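You operate a simulated robot arm through the tools that you are given. There is no shell and no other tool. Be economical: measure what you need, move in short steps, check, and stop when the job is done.

Carry out the task below with a simulated two-armed robot. There is one attempt and no reset: what you move stays moved.

## Task
Swap the red tag for the green one, switch the mains on and start the right cake belt.
Fine: the red tag goes on the ledge before the mains go on; turn Control to Panel.

Only the result counts: the job must be done as asked and must still hold three seconds after the hand-in. Knocking over, shifting, dropping, spilling or breaking anything else fails it.

## Robot
Two 7-joint arms with two-finger parallel grippers on one trunk, on a base that drives. Base frame: it is fixed to the floor where the robot stands at the start and does not move with it; the origin is under the middle of the robot, x ahead of it, y to its left, z up. Units: mm, degrees, N and s.
The left shoulder is at the start at [50, 161, 1198], the right one opposite. With the tool pointing down near the work surface each hand reaches from about 200 to 680 mm from the robot's upright axis, wherever it stands, measured 20 degrees to its own side. Places, roughly: control switch [600, 300, 1100]; ledge of the drives cabinet [500, -300, 900]; mains door knob [600, 700, 1000]; mains switch [600, 700, 1400]; rail of the mains cabinet [500, 500, 1100]. Payload 3.43 kg a hand.
The tool frame of a hand sits at the grasp point between the pads (the TCP): z along the fingers, y along the line on which they close. The tips reach 30 mm beyond it. The gripper opens to 94 mm. The fingers are 28 mm wide and 10 mm thick; the gripper's body (50 by 96 mm) begins 55 mm behind the TCP.
Orientation is that of the tool frame in the base frame, as a unit quaternion [w, x, y, z]. With the fingers straight down and closing along the base's y, the tool's x points along the base's -x, its y along +y and its z along -z.

## Interface
- The arms move only by the tool arm_command. It takes "left_deltas", "right_deltas" or both (then of equal length, played together; a hand with none holds still); each is a list of rows, each an object (a shift or turn left out is 0, a gripper value left out holds the last) with "translation": the shift along the base's x, y, z in mm, a list of three; "delta_rot": the turn, a rotation vector about the base's x, y, z in degrees, a list of three; "grip": the gripper command, from -1 (fully open) to 1 (shut), values between in proportion. In form: [{"translation": [tx, ty, tz], "delta_rot": [ax, ay, az], "grip": grip}, ...]. A call has 1 to 12 rows; each row shifts and turns the commanded pose from where the row before left it. A row lasts 0.2 s, in which the tool goes at most 50 mm and 8.6 degrees; a call with a longer step from one row to the next is refused whole, and so is a gripper value outside its range. A pose out of reach is approached as far as the arm can. The call stops where the force on the tool passes 40 N (or 10 N more than at its start, if that is more) or the arm is blocked; 0.2 s more then pass. Each finger travels about 45 mm/s and halts on what it meets, pressing with about 33 N; the grip force reading is that of the motor and also rises with nothing between the fingers. The clock runs only during rows and for 0.2 s after the last one: add rows that do not move to give the fingers time. The reply holds the time, the measured pose of the TCP, the force on the tool along the base axes, the opening and the grip force, in the units named above and with some noise, with the torque about the TCP (base axes, N m) and any sound that the robot's microphone picked up.
- Cameras (640 x 400 px; columns grow to the right, rows downward): "scene" is now at [138.1, 19.4, 1348.9]; the picture's right is [0.18, -0.98, 0.00], its down [-0.39, -0.07, -0.92] and it looks along [0.90, 0.17, -0.40] (base axes); focal length 214 px, centre (320, 200). "left" rides on the left gripper at [76, -14, -102] in its tool frame; the picture's right is [0.18, 0.98, 0.00], its down [-0.75, 0.14, -0.64] and it looks along [-0.63, 0.12, 0.77] (tool axes); focal length 243 px, centre (320, 200). "right" rides on the right gripper at [76, 14, -102] in its tool frame; the picture's right is [-0.18, 0.98, 0.00], its down [-0.75, -0.14, -0.64] and it looks along [-0.63, -0.12, 0.77] (tool axes); focal length 243 px, centre (320, 200). There is no depth. A picture from a camera that has moved, and an enlarged one, comes with that camera's place and axes in the base frame and with its lens. The place of the scene camera against the robot may be out by one fixed shift of up to 18 mm in any direction.
- snapshot(camera): a new picture of that camera. The clock stands still meanwhile.
- lift_body(by): slides the trunk up (or, below 0, down) by that many mm; the arms and the scene camera ride with it, the base frame stays. It gives what a move gives, with no picture.
- base_move(legs): drives the robot by 1 to 6 legs, each [ahead, left, turn to the left] in mm, mm and degrees, along the robot's own axes; the way and the turn of a leg run together, so that a leg with both is an arc; at most 1500 mm and 180 degrees a leg. The arms and the cameras ride along, it lands a little off, and it stops where it bumps. It gives what a move gives.
- head_to(pan, tilt): turns the head with the scene camera to pan (to the left, within 80 degrees either way) and tilt (down, from -29 to 69), counted from straight ahead of the robot. It gives what a move gives.
- inspect(camera, box): a new picture of the part [left, top, right, bottom] of that camera's present view, enlarged. The clock stands still meanwhile.
- close_job(): hands the job in; it is judged then, once.

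Work in short steps. Places have to be worked out from the pictures, the camera data and where the tool is seen: move nearer, look again, correct. Check each grasp and each placing, and mend what went wrong. You have 120 turns and 92 pictures in all, those below and enlarged ones among them. Open the grippers and draw the arms clear of the work before you hand the job in, unless the task says otherwise; then end with one line.

The tools are called after "Request:" as a command line: name --argument value ..., lists and objects as JSON in quotes. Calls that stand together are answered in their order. arm_command: Moves the arms, as the interface text tells. Its arguments: {"type":"object","properties":{"left_deltas":{"type":"array","items":{"type":"object","properties":{"translation":{"type":"array","items":{"type":"number"}},"delta_rot":{"type":"array","items":{"type":"number"}},"grip":{"type":"number"}}}},"right_deltas":{"type":"array","items":{"type":"object","properties":{"translation":{"type":"array","items":{"type":"number"}},"delta_rot":{"type":"array","items":{"type":"number"}},"grip":{"type":"number"}}}}},"required":[]} The other tools are called the same way: lift_body (by) slides the trunk up or down; base_move (legs) drives the base; head_to (pan, tilt) turns the head that bears the scene camera; snapshot (camera) takes a picture; inspect (camera, box) takes an enlarged picture of a part of a camera's view; close_job () hands the job in.

At the start:

```text
time: 0.0
left_eef_pos: [406.8, 396.8, 1000.8]
left_tool_rot: [0.0, -0.001, 1.0, 0.0]
left_force: [0.5, -0.5, 0.5]
left_ft_torque: [0.01, 0.01, 0.04]
left_finger_gap: 93.9
left_gripper_force: 0.0
right_eef_pos: [407.5, 45.2, 999.8]
right_tool_rot: [0.0, 0.001, 1.0, 0.0]
right_force: [-0.6, 0.4, 0.1]
right_ft_torque: [0.02, -0.02, 0.01]
right_finger_gap: 94.0
right_gripper_force: 0.1
trunk travel left (down, up): [-225.0, 42.0]
robot x, y, heading: [5.0, -2.7, 0.0]
head pan, tilt: [10.6, 23.3]
```

scene: 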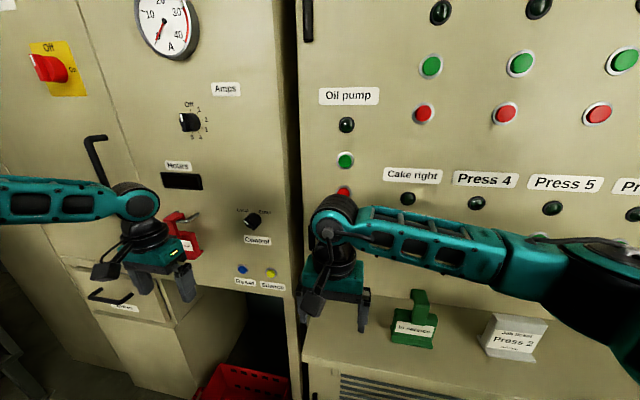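
right: 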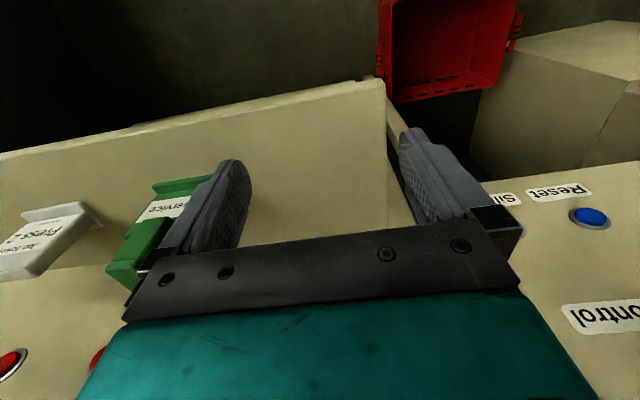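
left: 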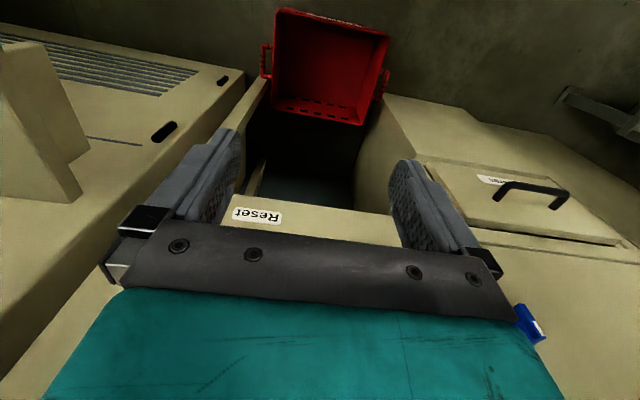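

The first picture shows the mains cabinet on the left, the drives cabinet on the right, the green tag on the ledge and a red tag behind the left arm. I turn the head for closer views.

Request:
inspect --camera "scene" --box '[0, 20, 320, 320]'

Request:
inspect --camera "scene" --box '[300, 60, 640, 400]'

Request:
head_to --pan 55 --tilt 15

```text
1.33 times, centred on (160, 170) of scene
camera zoom: at [138.1, 19.4, 1348.9], right [0.18, -0.98, 0.0], down [-0.39, -0.07, -0.92], along [0.9, 0.17, -0.4], focal length 286 px, centre (533, 240)
```

zoom: 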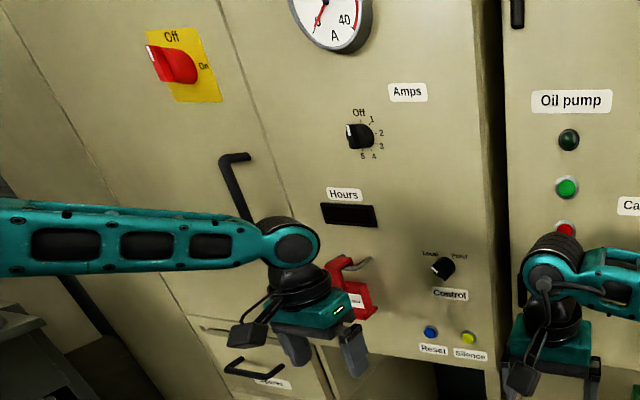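

```text
1.18 times, centred on (470, 230) of scene
camera zoom: at [138.1, 19.4, 1348.9], right [0.18, -0.98, 0.0], down [-0.39, -0.07, -0.92], along [0.9, 0.17, -0.4], focal length 252 px, centre (144, 165)
```

zoom: 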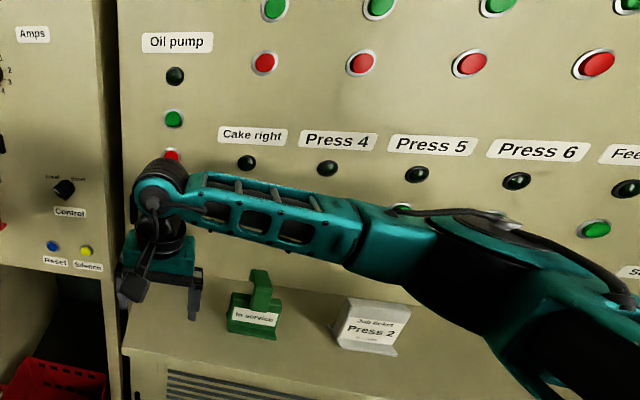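

```text
time: 1.1
left_eef_pos: [406.8, 395.8, 999.2]
left_tool_rot: [0.0, -0.002, 1.0, 0.0]
left_force: [-0.3, -0.1, 0.3]
left_ft_torque: [-0.02, -0.01, -0.04]
left_finger_gap: 94.1
left_gripper_force: 0.0
right_eef_pos: [406.2, 46.4, 1000.0]
right_tool_rot: [0.0, 0.001, 1.0, 0.0]
right_force: [0.0, 0.7, 0.8]
right_ft_torque: [0.01, -0.01, 0.0]
right_finger_gap: 94.2
right_gripper_force: 0.0
trunk travel left (down, up): [-225.0, 42.0]
robot x, y, heading: [-1.8, 0.4, -0.0]
head pan, tilt: [55.0, 15.0]
```

The red tag hangs on a peg behind the left hand. Next I look to the left, at the mains.

Request:
snapshot --camera "scene"

Request:
head_to --pan -25 --tilt 15

Request:
snapshot --camera "scene"

```text
86 pictures are left
camera scene: at [100.8, 78.9, 1362.4], right [0.82, -0.57, 0.0], down [-0.15, -0.21, -0.97], along [0.55, 0.79, -0.26], focal length 214 px, centre (320, 200)
```

scene: 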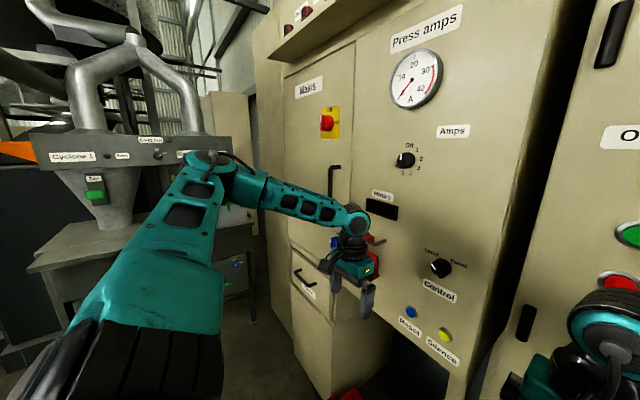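

```text
time: 2.6
left_eef_pos: [406.4, 395.9, 999.6]
left_tool_rot: [0.0, -0.001, 1.0, 0.0]
left_force: [-0.6, 0.7, -0.3]
left_ft_torque: [-0.02, 0.0, -0.04]
left_finger_gap: 93.9
left_gripper_force: 0.1
right_eef_pos: [406.4, 45.4, 1000.2]
right_tool_rot: [0.0, 0.001, 1.0, 0.0]
right_force: [0.1, -0.2, -0.1]
right_ft_torque: [-0.02, -0.01, 0.0]
right_finger_gap: 94.0
right_gripper_force: 0.2
trunk travel left (down, up): [-225.0, 42.0]
robot x, y, heading: [1.1, -0.7, 0.0]
head pan, tilt: [-25.0, 15.0]
```

```text
85 pictures are left
camera scene: at [131.8, -37.0, 1362.4], right [-0.42, -0.91, 0.0], down [-0.23, 0.11, -0.97], along [0.88, -0.41, -0.26], focal length 214 px, centre (320, 200)
```

scene: 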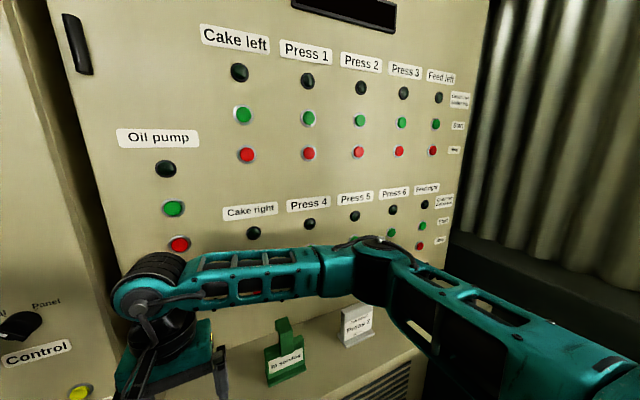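

I pull the left hand back and the right hand back and down, so the red tag and the push buttons come into view.

Request:
arm_command --left_deltas '[{"translation": [-40, 0, -20]}, {"translation": [-40, 0, -30]}, {"translation": [-30, 0, -40]}, {"translation": [-20, 0, -40]}, {"translation": [0, 0, -40]}]' --right_deltas '[{"translation": [-40, -20, 0]}, {"translation": [-40, -20, 0]}, {"translation": [-30, -30, 0]}, {"translation": [-10, -40, 0]}, {"translation": [0, -40, 0]}]'

Request:
head_to --pan 45 --tilt 25

Request:
snapshot --camera "scene"

Request:
head_to --pan -10 --tilt 25

Request:
snapshot --camera "scene"

```text
time: 3.9
left_eef_pos: [276.2, 396.9, 831.4]
left_tool_rot: [0.001, -0.001, 1.0, 0.0]
left_force: [0.0, 0.5, -0.2]
left_ft_torque: [0.04, 0.01, -0.02]
left_finger_gap: 93.9
left_gripper_force: 0.1
right_eef_pos: [285.2, -104.9, 1002.5]
right_tool_rot: [-0.001, 0.0, 1.0, 0.0]
right_force: [-0.5, -0.4, 0.3]
right_ft_torque: [-0.03, 0.01, 0.02]
right_finger_gap: 94.4
right_gripper_force: 0.0
trunk travel left (down, up): [-225.0, 42.0]
robot x, y, heading: [1.1, 1.7, 0.2]
head pan, tilt: [-25.0, 15.0]
```

```text
time: 5.3
left_eef_pos: [275.9, 396.4, 831.4]
left_tool_rot: [0.0, -0.001, 1.0, 0.001]
left_force: [0.4, -0.1, -0.1]
left_ft_torque: [-0.04, 0.0, -0.02]
left_finger_gap: 94.1
left_gripper_force: 0.0
right_eef_pos: [286.5, -103.7, 1002.5]
right_tool_rot: [0.0, 0.0, 1.0, 0.0]
right_force: [-0.4, -0.1, 0.3]
right_ft_torque: [0.0, 0.0, 0.0]
right_finger_gap: 94.1
right_gripper_force: 0.1
trunk travel left (down, up): [-225.0, 42.0]
robot x, y, heading: [-3.1, 1.0, -0.1]
head pan, tilt: [45.0, 25.0]
```

```text
84 pictures are left
camera scene: at [112.3, 67.5, 1346.1], right [0.71, -0.71, 0.0], down [-0.3, -0.3, -0.91], along [0.64, 0.64, -0.42], focal length 214 px, centre (320, 200)
```

scene: 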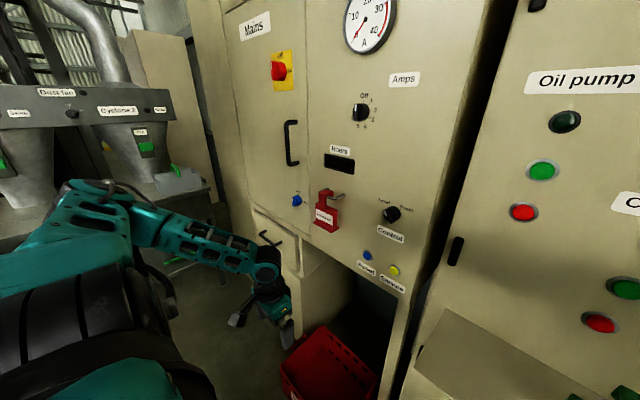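

```text
time: 6.5
left_eef_pos: [278.1, 396.9, 830.4]
left_tool_rot: [0.0, 0.0, 1.0, 0.0]
left_force: [-0.2, 0.2, -0.2]
left_ft_torque: [-0.02, 0.01, 0.0]
left_finger_gap: 94.0
left_gripper_force: 0.0
right_eef_pos: [287.6, -104.0, 1002.5]
right_tool_rot: [0.0, 0.002, 1.0, 0.0]
right_force: [1.0, -0.8, 0.2]
right_ft_torque: [-0.03, -0.02, -0.01]
right_finger_gap: 94.1
right_gripper_force: 0.0
trunk travel left (down, up): [-225.0, 42.0]
robot x, y, heading: [1.7, 0.6, 0.0]
head pan, tilt: [-10.0, 25.0]
```

```text
83 pictures are left
camera scene: at [137.8, -13.5, 1346.1], right [-0.17, -0.98, 0.0], down [-0.42, 0.07, -0.91], along [0.89, -0.16, -0.42], focal length 214 px, centre (320, 200)
```

scene: 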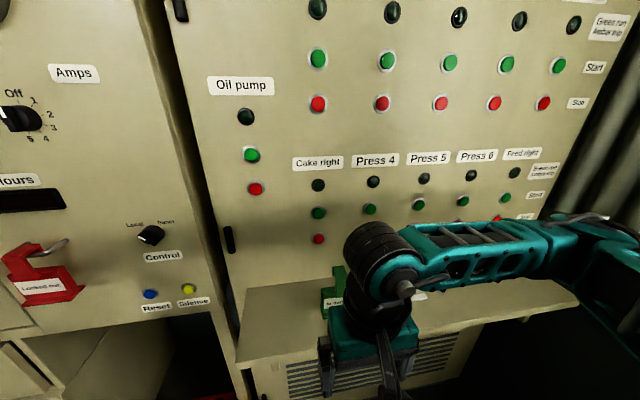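

The red "Locked out" tag hangs on a grey peg, with a blue door knob to its left. I enlarge both regions.

Request:
inspect --camera "scene" --box '[0, 210, 220, 330]'

Request:
head_to --pan 45 --tilt 25

Request:
inspect --camera "scene" --box '[230, 150, 430, 300]'

Request:
inspect --camera "scene" --box '[220, 10, 360, 150]'

```text
2.91 times, centred on (110, 270) of scene
camera zoom: at [137.8, -13.5, 1346.1], right [-0.17, -0.98, 0.0], down [-0.42, 0.07, -0.91], along [0.89, -0.16, -0.42], focal length 624 px, centre (931, -4)
```

zoom: 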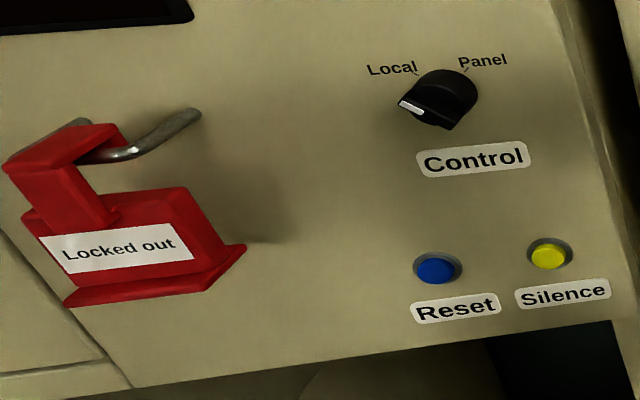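

```text
time: 7.7
left_eef_pos: [276.3, 396.6, 831.8]
left_tool_rot: [0.0, -0.001, 1.0, 0.0]
left_force: [1.2, 0.1, -1.0]
left_ft_torque: [-0.02, 0.02, -0.01]
left_finger_gap: 94.3
left_gripper_force: 0.0
right_eef_pos: [286.5, -106.3, 1002.4]
right_tool_rot: [0.0, 0.001, 1.0, 0.001]
right_force: [0.3, -0.3, -0.1]
right_ft_torque: [0.01, -0.01, 0.0]
right_finger_gap: 94.2
right_gripper_force: 0.0
trunk travel left (down, up): [-225.0, 42.0]
robot x, y, heading: [-0.9, -2.2, 0.4]
head pan, tilt: [45.0, 25.0]
```

```text
2.67 times, centred on (330, 225) of scene
camera zoom: at [112.3, 67.5, 1346.1], right [0.71, -0.71, 0.0], down [-0.3, -0.3, -0.91], along [0.64, 0.64, -0.42], focal length 572 px, centre (293, 133)
```

zoom: 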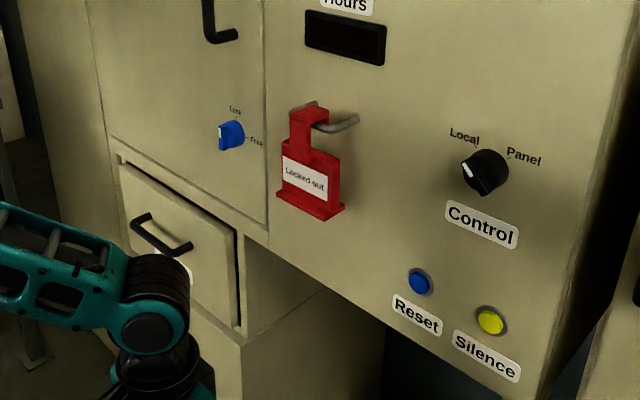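

```text
2.86 times, centred on (290, 80) of scene
camera zoom: at [112.3, 67.5, 1346.1], right [0.71, -0.71, 0.0], down [-0.3, -0.3, -0.91], along [0.64, 0.64, -0.42], focal length 613 px, centre (406, 543)
```

zoom: 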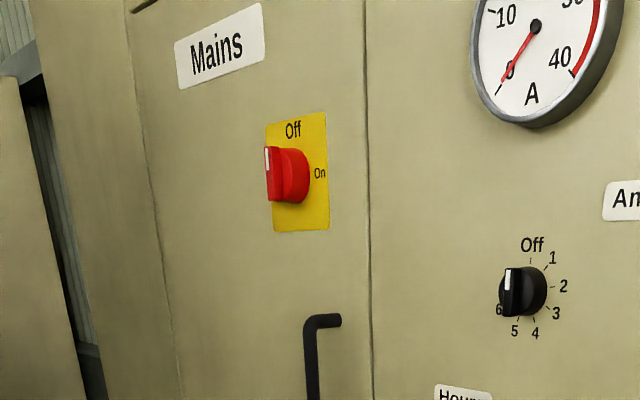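

The tag's hook sits over a horizontal rail, and the blue knob seems to be at Lock. I move the right arm aside to see the green tag and the ledge.

Request:
arm_command --right_deltas '[{"translation": [0, -50, -30]}, {"translation": [-10, -50, -30]}, {"translation": [-20, -50, -40]}, {"translation": [-20, -50, -40]}]'

Request:
head_to --pan -15 --tilt 35

Request:
snapshot --camera "scene"

```text
refused: row 1 steps farther than a row can; nothing moved
```

```text
time: 9.0
left_eef_pos: [276.2, 397.3, 832.3]
left_tool_rot: [0.0, -0.001, 1.0, 0.0]
left_force: [0.2, -0.1, -0.8]
left_ft_torque: [0.0, -0.01, -0.01]
left_finger_gap: 93.9
left_gripper_force: 0.1
right_eef_pos: [286.7, -104.9, 1002.1]
right_tool_rot: [-0.001, 0.0, 1.0, 0.0]
right_force: [0.1, 0.2, 0.2]
right_ft_torque: [0.0, 0.02, 0.04]
right_finger_gap: 93.9
right_gripper_force: 0.1
trunk travel left (down, up): [-225.0, 42.0]
robot x, y, heading: [4.2, 1.5, 0.1]
head pan, tilt: [-15.0, 35.0]
```

```text
79 pictures are left
camera scene: at [132.2, -20.3, 1330.4], right [-0.26, -0.97, 0.0], down [-0.55, 0.15, -0.82], along [0.79, -0.21, -0.57], focal length 214 px, centre (320, 200)
```

scene: 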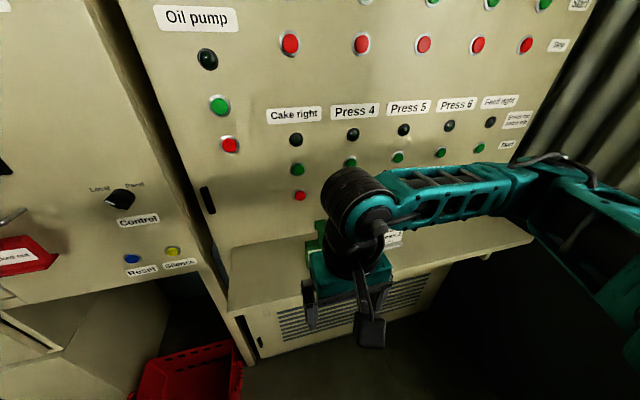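

I repeat the arm move with shorter steps.

Request:
arm_command --right_deltas '[{"translation": [0, -40, -25]}, {"translation": [-10, -40, -25]}, {"translation": [-15, -40, -25]}, {"translation": [-15, -40, -25]}, {"translation": [-15, -30, -30]}]'

Request:
snapshot --camera "scene"

```text
time: 10.2
left_eef_pos: [277.1, 397.4, 831.3]
left_tool_rot: [0.0, -0.001, 1.0, 0.001]
left_force: [0.1, 0.5, 0.6]
left_ft_torque: [-0.02, 0.0, 0.01]
left_finger_gap: 94.0
left_gripper_force: 0.0
right_eef_pos: [230.6, -293.2, 869.2]
right_tool_rot: [0.001, 0.0, 1.0, 0.0]
right_force: [0.4, 1.0, -0.2]
right_ft_torque: [0.0, 0.01, 0.04]
right_finger_gap: 93.8
right_gripper_force: 0.0
trunk travel left (down, up): [-225.0, 42.0]
robot x, y, heading: [3.9, 2.5, -0.0]
head pan, tilt: [-15.0, 35.0]
```

```text
78 pictures are left
camera scene: at [132.0, -20.6, 1330.4], right [-0.26, -0.97, 0.0], down [-0.55, 0.15, -0.82], along [0.79, -0.21, -0.57], focal length 214 px, centre (320, 200)
```

scene: 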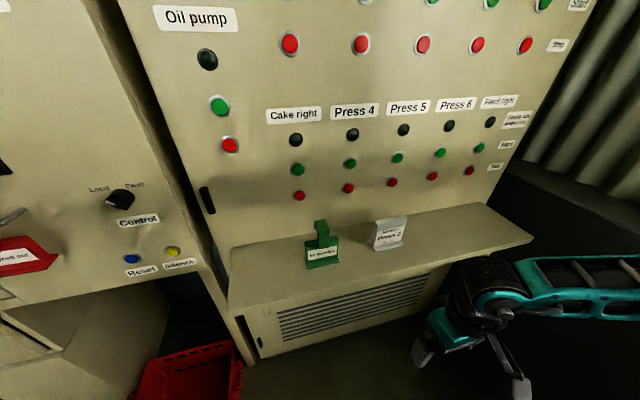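

The whole ledge is in view now, with the green tag near its left and a job ticket "Press 2" beside it. I enlarge it.

Request:
inspect --camera "scene" --box '[225, 150, 425, 300]'

```text
2.67 times, centred on (325, 225) of scene
camera zoom: at [132.0, -20.6, 1330.4], right [-0.26, -0.97, 0.0], down [-0.55, 0.15, -0.82], along [0.79, -0.21, -0.57], focal length 572 px, centre (307, 133)
```

zoom: 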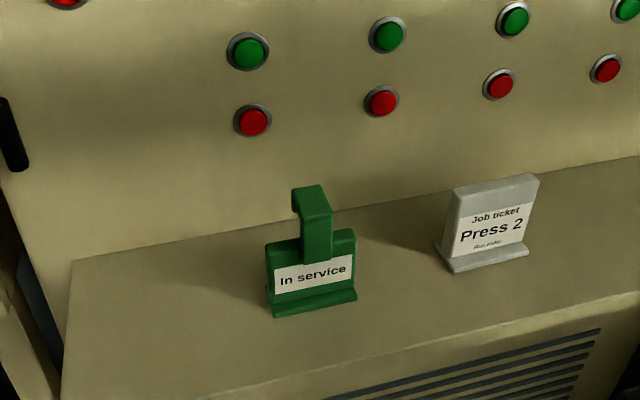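

Triangulating from two views, the red tag's label is at about [564, 500, 994], with the rail at about z 1060 and the cabinet face at about x 615. I turn the left hand to point forward, in front of the tag.

Request:
arm_command --left_deltas '[{"translation": [0, 8, 18], "delta_rot": [0, -8.2, 0]}, {"translation": [5, 8, 18], "delta_rot": [0, -8.2, 0]}, {"translation": [5, 8, 18], "delta_rot": [0, -8.2, 0]}, {"translation": [5, 8, 18], "delta_rot": [0, -8.2, 0]}, {"translation": [10, 10, 18], "delta_rot": [0, -8.2, 0]}, {"translation": [10, 10, 18], "delta_rot": [0, -8.2, 0]}, {"translation": [15, 10, 18], "delta_rot": [0, -8.2, 0]}, {"translation": [15, 10, 18], "delta_rot": [0, -8.2, 0]}, {"translation": [15, 10, 18], "delta_rot": [0, -8.2, 0]}, {"translation": [15, 10, 18], "delta_rot": [0, -8.2, 0]}, {"translation": [15, 11, 18], "delta_rot": [0, -8.0, 0]}, {"translation": [0, 0, 0]}]'

Request:
snapshot --camera "left"

```text
time: 12.8
left_eef_pos: [386.2, 499.3, 1026.9]
left_tool_rot: [0.708, -0.001, 0.707, 0.0]
left_force: [0.2, 0.9, -0.2]
left_ft_torque: [0.01, 0.02, -0.01]
left_finger_gap: 94.0
left_gripper_force: 0.0
right_eef_pos: [231.7, -291.5, 870.3]
right_tool_rot: [0.0, 0.001, 1.0, 0.0]
right_force: [-0.2, 0.1, -1.3]
right_ft_torque: [0.04, 0.0, 0.0]
right_finger_gap: 94.1
right_gripper_force: 0.1
trunk travel left (down, up): [-225.0, 42.0]
robot x, y, heading: [-4.1, 4.8, -0.1]
head pan, tilt: [-15.0, 35.0]
```

```text
76 pictures are left
camera left: at [282.8, 485.4, 951.3], right [0.0, 0.98, -0.19], down [-0.64, 0.14, 0.75], along [0.77, 0.12, 0.63], focal length 243 px, centre (320, 200)
```

left: 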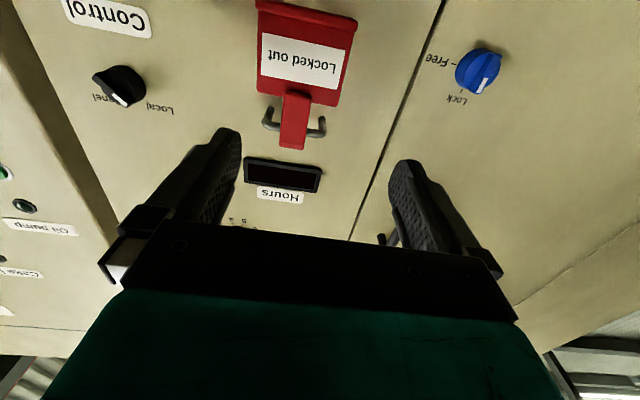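

The left camera sees the tag (upside down), with its hook over the rail. I enlarge the tag and the blue knob.

Request:
inspect --camera "left" --box '[230, 0, 370, 160]'

Request:
inspect --camera "left" --box '[420, 30, 520, 120]'

```text
2.50 times, centred on (300, 80) of left
camera zoom: at [282.8, 485.4, 951.3], right [0.0, 0.98, -0.19], down [-0.64, 0.14, 0.75], along [0.77, 0.12, 0.63], focal length 606 px, centre (370, 500)
```

zoom: 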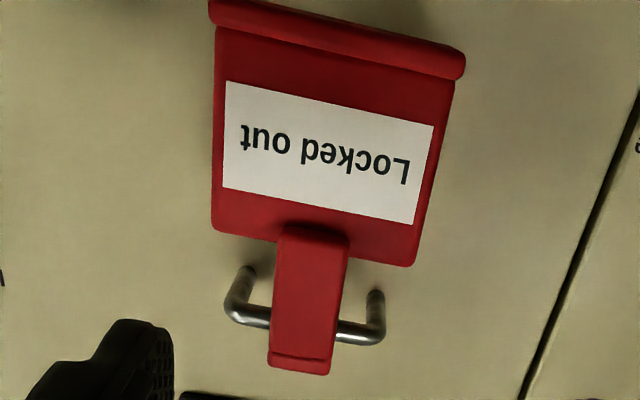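

```text
4.44 times, centred on (470, 75) of left
camera zoom: at [282.8, 485.4, 951.3], right [0.0, 0.98, -0.19], down [-0.64, 0.14, 0.75], along [0.77, 0.12, 0.63], focal length 1078 px, centre (-347, 756)
```

zoom: 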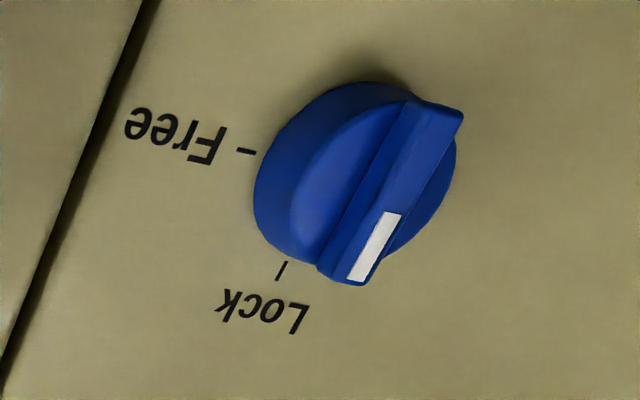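

The knob points at Lock. To get depth from the wrist camera, I lower the left hand 80 mm and look again.

Request:
arm_command --left_deltas '[{"translation": [0, 0, -40]}, {"translation": [0, 0, -40]}, {"translation": [0, 0, 0]}]'

Request:
inspect --camera "left" --box '[220, 0, 400, 200]'

```text
time: 13.6
left_eef_pos: [384.8, 505.9, 951.6]
left_tool_rot: [0.707, 0.0, 0.707, 0.0]
left_force: [-0.4, 0.3, 0.0]
left_ft_torque: [-0.01, 0.04, -0.02]
left_finger_gap: 93.9
left_gripper_force: 0.0
left hand out of reach, approached as far as the arm can: row 2
right_eef_pos: [230.8, -292.2, 870.4]
right_tool_rot: [0.0, 0.001, 1.0, 0.001]
right_force: [0.0, -0.6, 0.8]
right_ft_torque: [-0.05, -0.03, 0.01]
right_finger_gap: 94.0
right_gripper_force: 0.0
trunk travel left (down, up): [-225.0, 42.0]
robot x, y, heading: [3.1, 2.7, 0.1]
head pan, tilt: [-15.0, 35.0]
```

```text
2.00 times, centred on (310, 100) of left
camera zoom: at [280.7, 492.1, 876.5], right [0.0, 0.98, -0.19], down [-0.64, 0.14, 0.75], along [0.77, 0.12, 0.63], focal length 485 px, centre (340, 400)
```

zoom: 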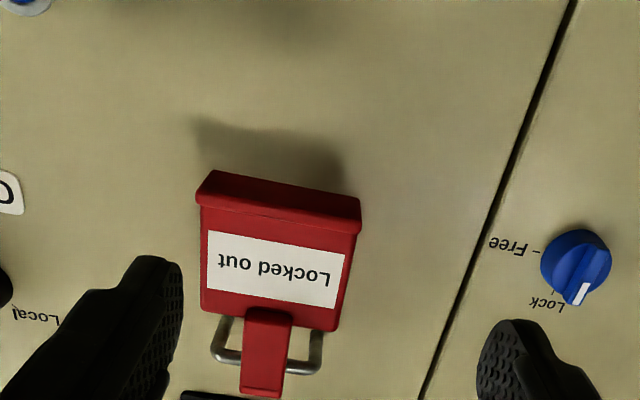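

Two wrist views agree: the tag's neck is at about y 479, x 532–545, from z 1030 to 1086, and the rail at about x 548, z 1073. I raise the hand to neck height and narrow the opening a little.

Request:
arm_command --left_deltas '[{"translation": [0, -10, 40], "grip": -0.4}, {"translation": [0, -10, 40]}, {"translation": [20, -5, 15]}, {"translation": [30, 0, 0]}, {"translation": [0, 0, 0]}, {"translation": [0, 0, 0]}]'

Request:
snapshot --camera "left"

```text
time: 15.0
left_eef_pos: [431.7, 482.2, 1048.5]
left_tool_rot: [0.707, 0.0, 0.707, -0.001]
left_force: [0.1, -0.4, -0.2]
left_ft_torque: [0.0, 0.01, 0.02]
left_finger_gap: 65.6
left_gripper_force: 0.0
right_eef_pos: [230.8, -292.2, 869.0]
right_tool_rot: [0.0, 0.0, 1.0, 0.0]
right_force: [-0.2, -0.8, -0.8]
right_ft_torque: [0.0, -0.02, -0.02]
right_finger_gap: 94.1
right_gripper_force: 0.2
trunk travel left (down, up): [-225.0, 42.0]
robot x, y, heading: [2.4, 4.1, 0.4]
head pan, tilt: [-15.0, 35.0]
```

```text
72 pictures are left
camera left: at [329.6, 466.6, 973.8], right [0.0, 0.98, -0.18], down [-0.64, 0.14, 0.75], along [0.77, 0.12, 0.63], focal length 243 px, centre (320, 200)
```

left: 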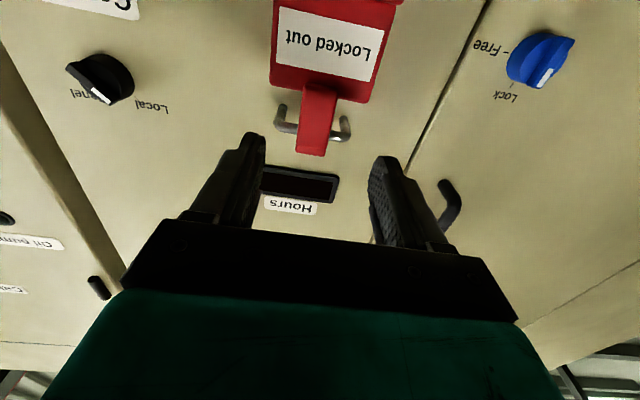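

The neck projects to y ≈ 480, z ≈ 1050, in line with the hand. I move forward with the fingers around the neck.

Request:
arm_command --left_deltas '[{"translation": [30, -2, -1]}, {"translation": [30, 0, 0]}, {"translation": [20, 0, 0]}, {"translation": [16, 0, 0]}, {"translation": [0, 0, 0]}]'

Request:
snapshot --camera "left"

```text
time: 16.1
left_eef_pos: [501.4, 500.6, 1037.5]
left_tool_rot: [0.694, -0.018, 0.719, 0.033]
left_force: [-28.2, -1.5, 7.9]
left_ft_torque: [-0.35, -0.52, -1.05]
left_finger_gap: 65.9
left_gripper_force: 0.0
left hand out of reach, approached as far as the arm can: row 1, 2, 3
right_eef_pos: [229.8, -291.8, 870.1]
right_tool_rot: [0.004, -0.002, 1.0, 0.001]
right_force: [0.3, -0.1, -0.2]
right_ft_torque: [0.02, 0.0, 0.0]
right_finger_gap: 93.9
right_gripper_force: 0.1
trunk travel left (down, up): [-225.0, 42.0]
robot x, y, heading: [2.8, 0.1, 0.2]
head pan, tilt: [-15.0, 35.0]
stopped in row 5 (left hand): the force on the tool passed its limit at 130 N (the readings are from after the stop); the commanded pose is now the measured one
```

```text
71 pictures are left
camera left: at [397.3, 480.7, 965.9], right [-0.07, 0.98, -0.16], down [-0.62, 0.08, 0.78], along [0.78, 0.16, 0.61], focal length 243 px, centre (320, 200)
```

left: 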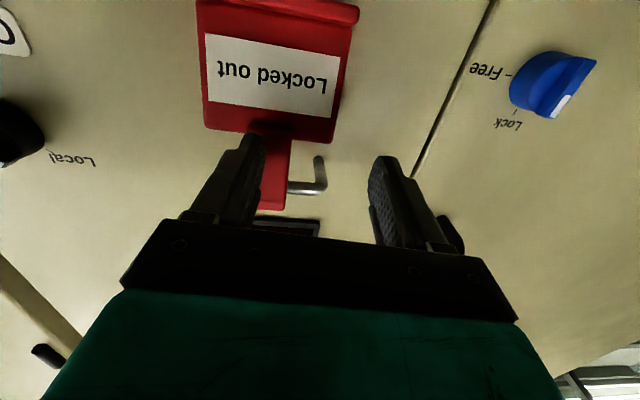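

The reach ran out and the hand slid sideways, touching the neck. I back off straight, then look at the tag.

Request:
arm_command --left_deltas '[{"translation": [-30, 0, 0]}, {"translation": [-40, 0, 0]}, {"translation": [-40, 0, 0]}, {"translation": [0, 0, 0]}]'

Request:
snapshot --camera "left"

```text
time: 17.1
left_eef_pos: [396.5, 500.4, 1034.9]
left_tool_rot: [0.692, -0.014, 0.721, 0.032]
left_force: [0.7, -0.4, -0.5]
left_ft_torque: [0.0, 0.02, 0.0]
left_finger_gap: 65.7
left_gripper_force: 0.1
right_eef_pos: [233.6, -292.4, 870.1]
right_tool_rot: [0.0, -0.001, 1.0, 0.001]
right_force: [-0.1, 0.3, -0.8]
right_ft_torque: [0.01, -0.01, 0.0]
right_finger_gap: 94.0
right_gripper_force: 0.1
trunk travel left (down, up): [-225.0, 42.0]
robot x, y, heading: [-0.6, -5.0, 0.1]
head pan, tilt: [-15.0, 35.0]
```

```text
70 pictures are left
camera left: at [292.3, 482.5, 963.7], right [-0.07, 0.98, -0.16], down [-0.62, 0.08, 0.78], along [0.78, 0.15, 0.6], focal length 243 px, centre (320, 200)
```

left: 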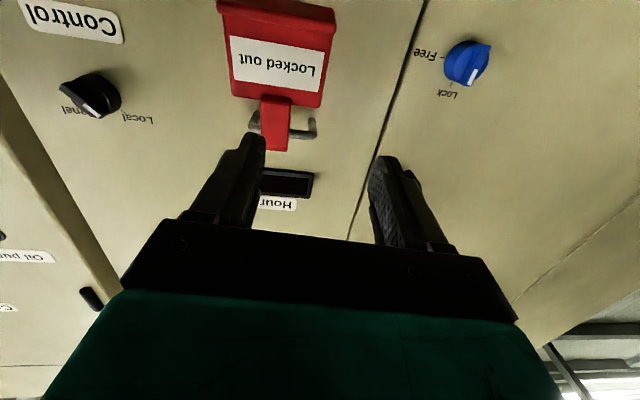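

The tag still hangs, and the base needs to stand closer. I drive 250 mm left, then bring the hand back in front of the tag with its tilt corrected.

Request:
base_move --legs '[[0, 250, 0]]'

Request:
arm_command --left_deltas '[{"translation": [0, -45, 0], "delta_rot": [-1.46, -2.35, -3.73]}, {"translation": [0, -45, 0]}, {"translation": [0, -45, 0]}, {"translation": [0, -45, 4]}, {"translation": [0, -45, 4]}, {"translation": [0, -40, 4]}, {"translation": [0, 0, 0]}]'

Request:
snapshot --camera "left"

```text
time: 19.8
left_eef_pos: [392.9, 751.8, 1033.4]
left_tool_rot: [0.692, -0.016, 0.721, 0.033]
left_force: [0.5, 0.0, 0.4]
left_ft_torque: [-0.01, -0.01, 0.0]
left_finger_gap: 65.9
left_gripper_force: 0.1
right_eef_pos: [233.0, -41.8, 870.1]
right_tool_rot: [0.001, -0.003, 1.0, 0.0]
right_force: [0.8, -0.3, -0.2]
right_ft_torque: [0.0, 0.01, -0.03]
right_finger_gap: 93.9
right_gripper_force: 0.0
trunk travel left (down, up): [-225.0, 42.0]
robot x, y, heading: [-0.7, 246.9, 0.6]
head pan, tilt: [-15.0, 35.0]
```

```text
time: 21.4
left_eef_pos: [398.0, 487.3, 1043.6]
left_tool_rot: [0.707, -0.003, 0.707, 0.001]
left_force: [-0.3, 0.1, -0.5]
left_ft_torque: [0.03, -0.02, 0.03]
left_finger_gap: 65.8
left_gripper_force: 0.1
left hand out of reach, approached as far as the arm can: row 6
right_eef_pos: [233.2, -42.1, 868.9]
right_tool_rot: [0.001, -0.003, 1.0, 0.0]
right_force: [-0.3, 1.0, 0.0]
right_ft_torque: [0.01, 0.05, -0.06]
right_finger_gap: 94.0
right_gripper_force: 0.0
trunk travel left (down, up): [-225.0, 42.0]
robot x, y, heading: [-2.2, 245.1, 0.6]
head pan, tilt: [-15.0, 35.0]
```

```text
69 pictures are left
camera left: at [295.5, 472.6, 968.3], right [-0.01, 0.98, -0.19], down [-0.64, 0.14, 0.75], along [0.77, 0.12, 0.63], focal length 243 px, centre (320, 200)
```

left: 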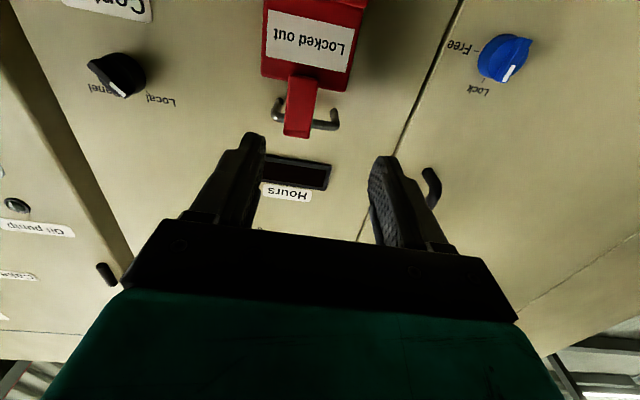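

Now the hand is near its inner limit, and going forward should ease it. The neck is now at y ≈ 469, so I advance 60 mm and re-centre.

Request:
arm_command --left_deltas '[{"translation": [20, -8, 2]}, {"translation": [20, -8, 2]}, {"translation": [20, 0, 0]}, {"translation": [0, 0, 0]}]'

Request:
snapshot --camera "left"

```text
time: 22.4
left_eef_pos: [459.7, 471.5, 1045.8]
left_tool_rot: [0.706, -0.002, 0.708, 0.001]
left_force: [-0.7, 0.1, 0.0]
left_ft_torque: [0.02, -0.05, 0.0]
left_finger_gap: 65.8
left_gripper_force: 0.0
right_eef_pos: [231.2, -42.5, 870.1]
right_tool_rot: [0.001, -0.003, 1.0, 0.0]
right_force: [0.0, 0.5, -0.4]
right_ft_torque: [0.01, -0.02, 0.04]
right_finger_gap: 94.0
right_gripper_force: 0.1
trunk travel left (down, up): [-225.0, 42.0]
robot x, y, heading: [1.3, 248.9, 0.9]
head pan, tilt: [-15.0, 35.0]
```

```text
68 pictures are left
camera left: at [357.7, 457.1, 971.2], right [-0.01, 0.98, -0.19], down [-0.64, 0.14, 0.75], along [0.77, 0.12, 0.63], focal length 243 px, centre (320, 200)
```

left: 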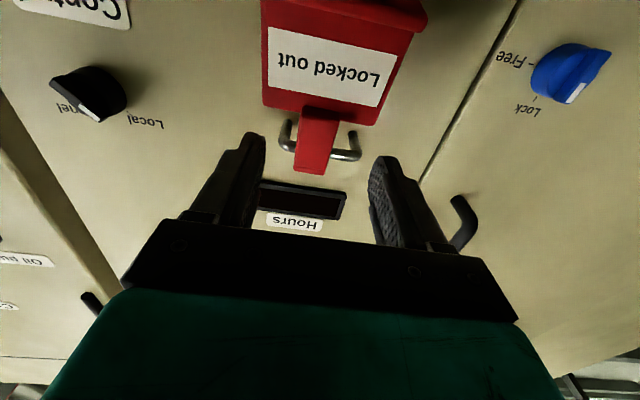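

The neck's free part is z 1037–1066 and its centre is y ≈ 468. I advance at z 1050 and stop with the tips just past the neck.

Request:
arm_command --left_deltas '[{"translation": [20, -3, 4]}, {"translation": [20, 0, 0]}, {"translation": [15, 0, 0]}, {"translation": [8, 0, 0]}, {"translation": [0, 0, 0]}]'

Request:
snapshot --camera "left"

```text
time: 23.6
left_eef_pos: [520.9, 467.4, 1050.1]
left_tool_rot: [0.707, -0.002, 0.707, 0.002]
left_force: [0.6, -0.1, 0.9]
left_ft_torque: [0.0, -0.02, 0.0]
left_finger_gap: 65.7
left_gripper_force: 0.1
right_eef_pos: [232.6, -41.9, 870.1]
right_tool_rot: [0.001, -0.003, 1.0, 0.0]
right_force: [0.4, -0.4, 0.2]
right_ft_torque: [-0.02, 0.01, -0.02]
right_finger_gap: 93.8
right_gripper_force: 0.0
trunk travel left (down, up): [-225.0, 42.0]
robot x, y, heading: [-2.6, 249.5, 0.7]
head pan, tilt: [-15.0, 35.0]
```

```text
67 pictures are left
camera left: at [419.6, 453.2, 975.2], right [-0.01, 0.98, -0.19], down [-0.64, 0.14, 0.75], along [0.77, 0.12, 0.63], focal length 243 px, centre (320, 200)
```

left: 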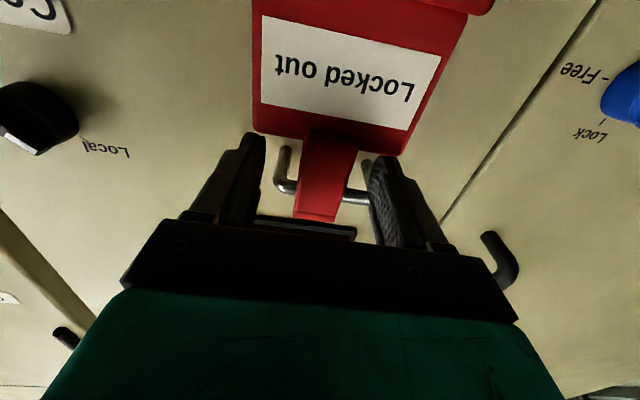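

The fingers straddle the neck with the tips under the rail. I close the gripper.

Request:
arm_command --left_deltas '[{"grip": 1}, {}, {}, {}, {}, {}]'

Request:
snapshot --camera "left"

```text
time: 25.0
left_eef_pos: [521.9, 467.6, 1049.7]
left_tool_rot: [0.707, -0.002, 0.708, 0.001]
left_force: [-0.1, 1.3, 0.0]
left_ft_torque: [0.01, -0.02, 0.03]
left_finger_gap: 27.2
left_gripper_force: 33.0
right_eef_pos: [231.9, -41.5, 869.9]
right_tool_rot: [0.001, -0.003, 1.0, 0.0]
right_force: [-0.1, 0.3, 0.1]
right_ft_torque: [0.0, 0.0, 0.02]
right_finger_gap: 94.1
right_gripper_force: 0.1
trunk travel left (down, up): [-225.0, 42.0]
robot x, y, heading: [-0.1, 246.1, 0.7]
head pan, tilt: [-15.0, 35.0]
```

```text
66 pictures are left
camera left: at [419.4, 453.3, 975.3], right [-0.01, 0.98, -0.19], down [-0.64, 0.14, 0.75], along [0.77, 0.12, 0.63], focal length 243 px, centre (320, 200)
```

left: 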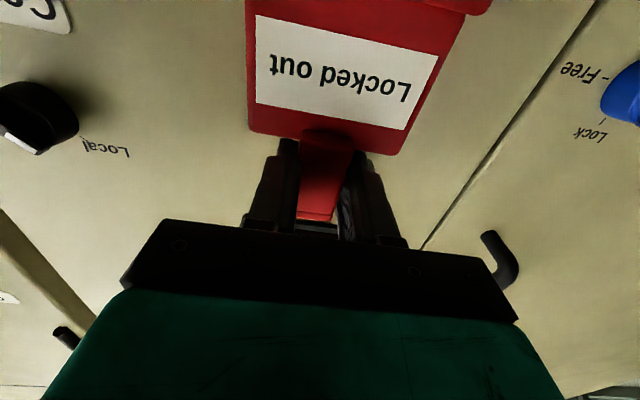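

The grip holds at 27 mm. I lift gently in small steps and watch the force, since the fingertips might touch the rail.

Request:
arm_command --left_deltas '[{"translation": [0, 0, 4]}, {"translation": [0, 0, 4]}, {"translation": [0, 0, 4]}]'

Request:
snapshot --camera "left"

```text
time: 25.8
left_eef_pos: [521.8, 468.3, 1053.2]
left_tool_rot: [0.699, -0.003, 0.715, 0.001]
left_force: [-12.4, -0.2, -35.0]
left_ft_torque: [0.29, 0.63, 0.66]
left_finger_gap: 27.3
left_gripper_force: 33.0
right_eef_pos: [232.8, -42.2, 868.4]
right_tool_rot: [-0.001, -0.003, 1.0, -0.001]
right_force: [0.8, 0.4, 0.1]
right_ft_torque: [-0.03, -0.03, 0.04]
right_finger_gap: 94.1
right_gripper_force: 0.1
trunk travel left (down, up): [-225.0, 42.0]
robot x, y, heading: [-5.1, 248.8, 0.6]
head pan, tilt: [-15.0, 35.0]
```

```text
65 pictures are left
camera left: at [417.6, 453.2, 978.8], right [-0.01, 0.98, -0.19], down [-0.62, 0.14, 0.77], along [0.78, 0.12, 0.61], focal length 243 px, centre (320, 200)
```

left: 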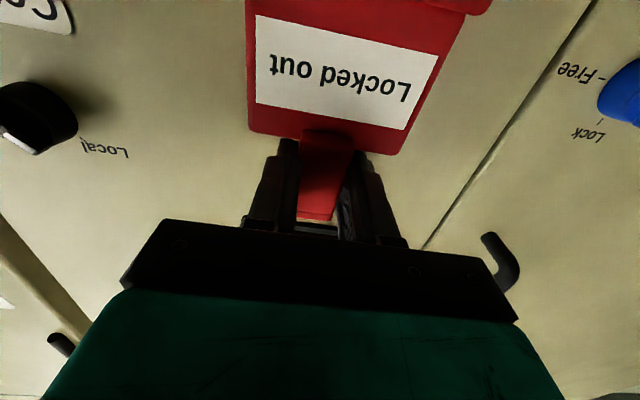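

The fingertips press on the rail from below. I go down again, open slightly, draw back 12 mm and grip again.

Request:
arm_command --left_deltas '[{"translation": [0, 0, -6]}, {"translation": [0, 0, -6]}, {"grip": 0.1}, {}, {"translation": [-6, 0, 0]}, {"translation": [-6, 0, 0]}, {"grip": 1}, {}, {}, {}]'

Request:
arm_command --left_deltas '[{"translation": [0, 0, 4]}, {"translation": [0, 0, 4]}, {"translation": [0, 0, 4]}]'

Request:
snapshot --camera "left"

```text
time: 28.0
left_eef_pos: [508.8, 466.6, 1054.8]
left_tool_rot: [0.71, -0.001, 0.704, 0.0]
left_force: [2.3, -3.1, 16.3]
left_ft_torque: [0.05, -0.52, -0.11]
left_finger_gap: 27.0
left_gripper_force: 33.0
right_eef_pos: [231.9, -42.4, 869.6]
right_tool_rot: [0.001, -0.004, 1.0, -0.001]
right_force: [0.1, 1.0, -0.1]
right_ft_torque: [0.04, -0.01, 0.0]
right_finger_gap: 94.3
right_gripper_force: 0.1
trunk travel left (down, up): [-225.0, 42.0]
robot x, y, heading: [-3.3, 247.2, 0.2]
head pan, tilt: [-15.0, 35.0]
```

```text
time: 28.8
left_eef_pos: [507.6, 466.8, 1058.8]
left_tool_rot: [0.705, -0.003, 0.71, 0.001]
left_force: [-6.7, 0.5, -2.5]
left_ft_torque: [0.02, -0.01, 0.03]
left_finger_gap: 27.0
left_gripper_force: 33.0
right_eef_pos: [231.7, -41.6, 870.0]
right_tool_rot: [0.0, -0.003, 1.0, 0.0]
right_force: [0.0, 0.0, -0.8]
right_ft_torque: [-0.03, -0.07, 0.01]
right_finger_gap: 93.9
right_gripper_force: 0.1
trunk travel left (down, up): [-225.0, 42.0]
robot x, y, heading: [-0.6, 249.0, 0.5]
head pan, tilt: [-15.0, 35.0]
```

```text
64 pictures are left
camera left: at [406.0, 453.2, 985.3], right [-0.01, 0.98, -0.19], down [-0.64, 0.14, 0.76], along [0.77, 0.12, 0.63], focal length 243 px, centre (320, 200)
```

left: 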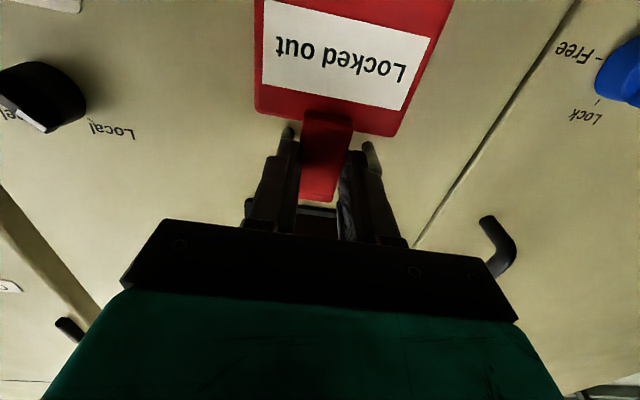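

The fingers are now clear of the rail and the force is small. I continue lifting.

Request:
arm_command --left_deltas '[{"translation": [0, 0, 5]}, {"translation": [0, 0, 5]}, {"translation": [0, 0, 5]}, {}]'

Request:
snapshot --camera "left"

```text
time: 29.8
left_eef_pos: [510.2, 466.5, 1078.6]
left_tool_rot: [0.707, -0.002, 0.707, 0.002]
left_force: [-0.2, 0.3, -1.3]
left_ft_torque: [0.02, 0.03, -0.03]
left_finger_gap: 26.9
left_gripper_force: 32.9
right_eef_pos: [231.3, -42.5, 871.5]
right_tool_rot: [0.001, -0.004, 1.0, 0.0]
right_force: [0.1, -0.7, -0.4]
right_ft_torque: [0.0, -0.03, -0.01]
right_finger_gap: 94.3
right_gripper_force: 0.0
trunk travel left (down, up): [-225.0, 42.0]
robot x, y, heading: [0.0, 245.5, 0.5]
head pan, tilt: [-15.0, 35.0]
```

```text
63 pictures are left
camera left: at [407.2, 452.7, 1002.2], right [-0.01, 0.98, -0.19], down [-0.64, 0.14, 0.75], along [0.77, 0.12, 0.63], focal length 243 px, centre (320, 200)
```

left: 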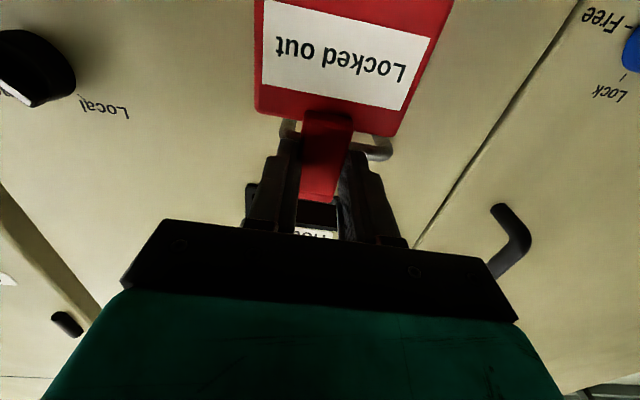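

The tag rises with the hand. I lift 18 mm more and then draw back gently.

Request:
arm_command --left_deltas '[{"translation": [0, 0, 9]}, {"translation": [0, 0, 9]}, {"translation": [-8, 0, 0]}, {"translation": [-12, 0, 0]}, {"translation": [-15, 0, 0]}, {"translation": [-20, 0, 0]}, {}]'

Request:
snapshot --camera "left"

```text
time: 31.4
left_eef_pos: [454.0, 466.7, 1097.6]
left_tool_rot: [0.707, -0.002, 0.707, 0.001]
left_force: [0.4, -0.8, -1.0]
left_ft_torque: [-0.03, 0.03, 0.0]
left_finger_gap: 27.2
left_gripper_force: 32.3
right_eef_pos: [232.4, -41.5, 870.3]
right_tool_rot: [0.0, -0.004, 1.0, 0.0]
right_force: [0.2, 0.0, 0.4]
right_ft_torque: [-0.02, 0.02, 0.04]
right_finger_gap: 94.2
right_gripper_force: 0.0
trunk travel left (down, up): [-225.0, 42.0]
robot x, y, heading: [-3.4, 245.2, 0.3]
head pan, tilt: [-15.0, 35.0]
```

```text
62 pictures are left
camera left: at [351.5, 452.4, 1021.7], right [-0.01, 0.98, -0.19], down [-0.64, 0.14, 0.75], along [0.77, 0.12, 0.63], focal length 243 px, centre (320, 200)
```

left: 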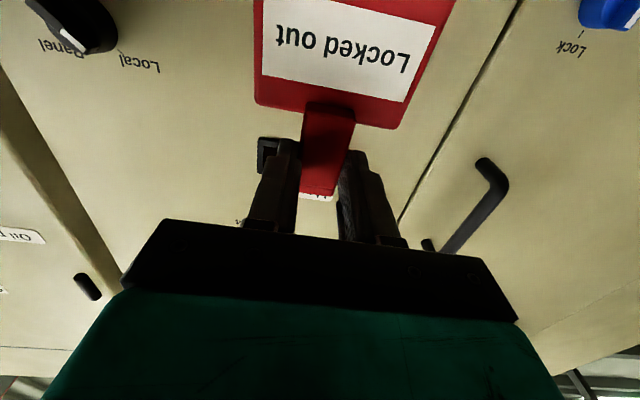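

The red tag is free and in hand. I back the base 60 mm and drive 470 mm right to bring it before the left part of the ledge.

Request:
base_move --legs '[[-60, 0, 0], [0, -470, 0]]'

Request:
head_to --pan 15 --tilt 35

Request:
snapshot --camera "scene"

Request:
snapshot --camera "left"

```text
time: 36.6
left_eef_pos: [398.2, -6.0, 1096.0]
left_tool_rot: [0.707, 0.001, 0.707, -0.001]
left_force: [0.0, -0.5, -0.5]
left_ft_torque: [-0.02, 0.0, 0.0]
left_finger_gap: 27.3
left_gripper_force: 33.1
right_eef_pos: [172.3, -513.0, 870.3]
right_tool_rot: [0.001, 0.001, 1.0, 0.0]
right_force: [-0.2, 0.7, 0.7]
right_ft_torque: [0.05, 0.02, -0.01]
right_finger_gap: 94.0
right_gripper_force: 0.0
trunk travel left (down, up): [-225.0, 42.0]
robot x, y, heading: [-59.0, -222.6, 0.1]
head pan, tilt: [-15.0, 35.0]
```

```text
time: 37.6
left_eef_pos: [396.5, -6.6, 1095.5]
left_tool_rot: [0.707, 0.001, 0.707, -0.001]
left_force: [0.7, -0.8, -1.1]
left_ft_torque: [0.02, 0.08, 0.01]
left_finger_gap: 27.2
left_gripper_force: 32.9
right_eef_pos: [170.4, -512.1, 869.2]
right_tool_rot: [0.001, 0.001, 1.0, 0.0]
right_force: [0.0, 1.0, 0.1]
right_ft_torque: [0.0, 0.01, 0.0]
right_finger_gap: 94.1
right_gripper_force: 0.1
trunk travel left (down, up): [-225.0, 42.0]
robot x, y, heading: [-62.4, -219.8, 0.0]
head pan, tilt: [15.0, 35.0]
```

```text
61 pictures are left
camera scene: at [71.9, -196.1, 1330.4], right [0.26, -0.97, 0.0], down [-0.55, -0.15, -0.82], along [0.79, 0.21, -0.57], focal length 214 px, centre (320, 200)
```

scene: 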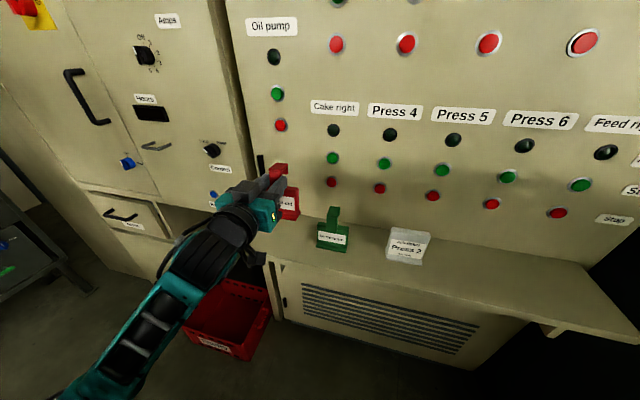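

```text
60 pictures are left
camera left: at [294.2, -19.7, 1021.2], right [0.0, 0.98, -0.19], down [-0.64, 0.14, 0.75], along [0.77, 0.12, 0.63], focal length 243 px, centre (320, 200)
```

left: 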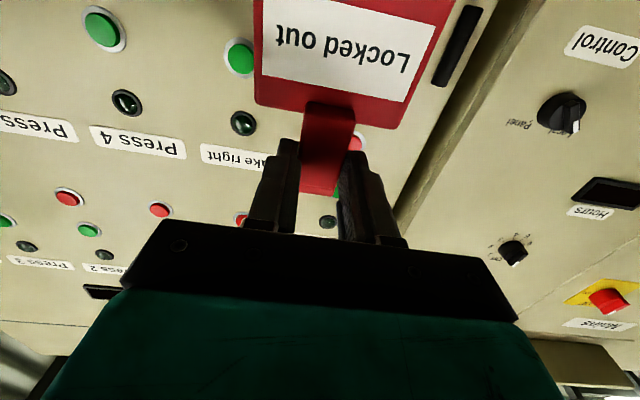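

Red tag in hand, green tag in plain view. I enlarge around the ledge to triangulate its height.

Request:
inspect --camera "scene" --box '[240, 150, 440, 290]'

Request:
snapshot --camera "right"

```text
2.86 times, centred on (340, 220) of scene
camera zoom: at [71.9, -196.1, 1330.4], right [0.26, -0.97, 0.0], down [-0.55, -0.15, -0.82], along [0.79, 0.21, -0.57], focal length 613 px, centre (263, 143)
```

zoom: 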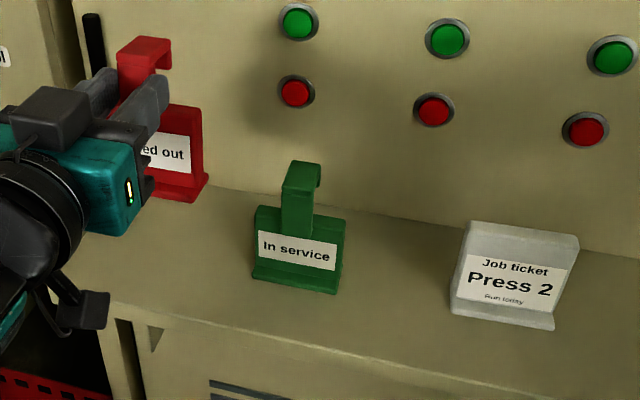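

```text
58 pictures are left
camera right: at [95.8, -498.4, 972.4], right [0.18, 0.98, 0.0], down [0.75, -0.14, 0.64], along [0.63, -0.12, -0.77], focal length 243 px, centre (320, 200)
```

right: 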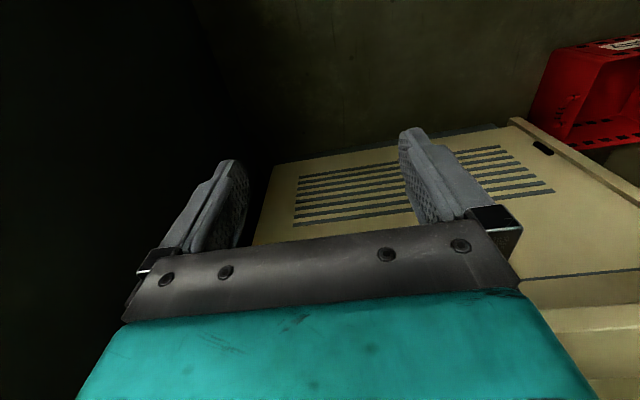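

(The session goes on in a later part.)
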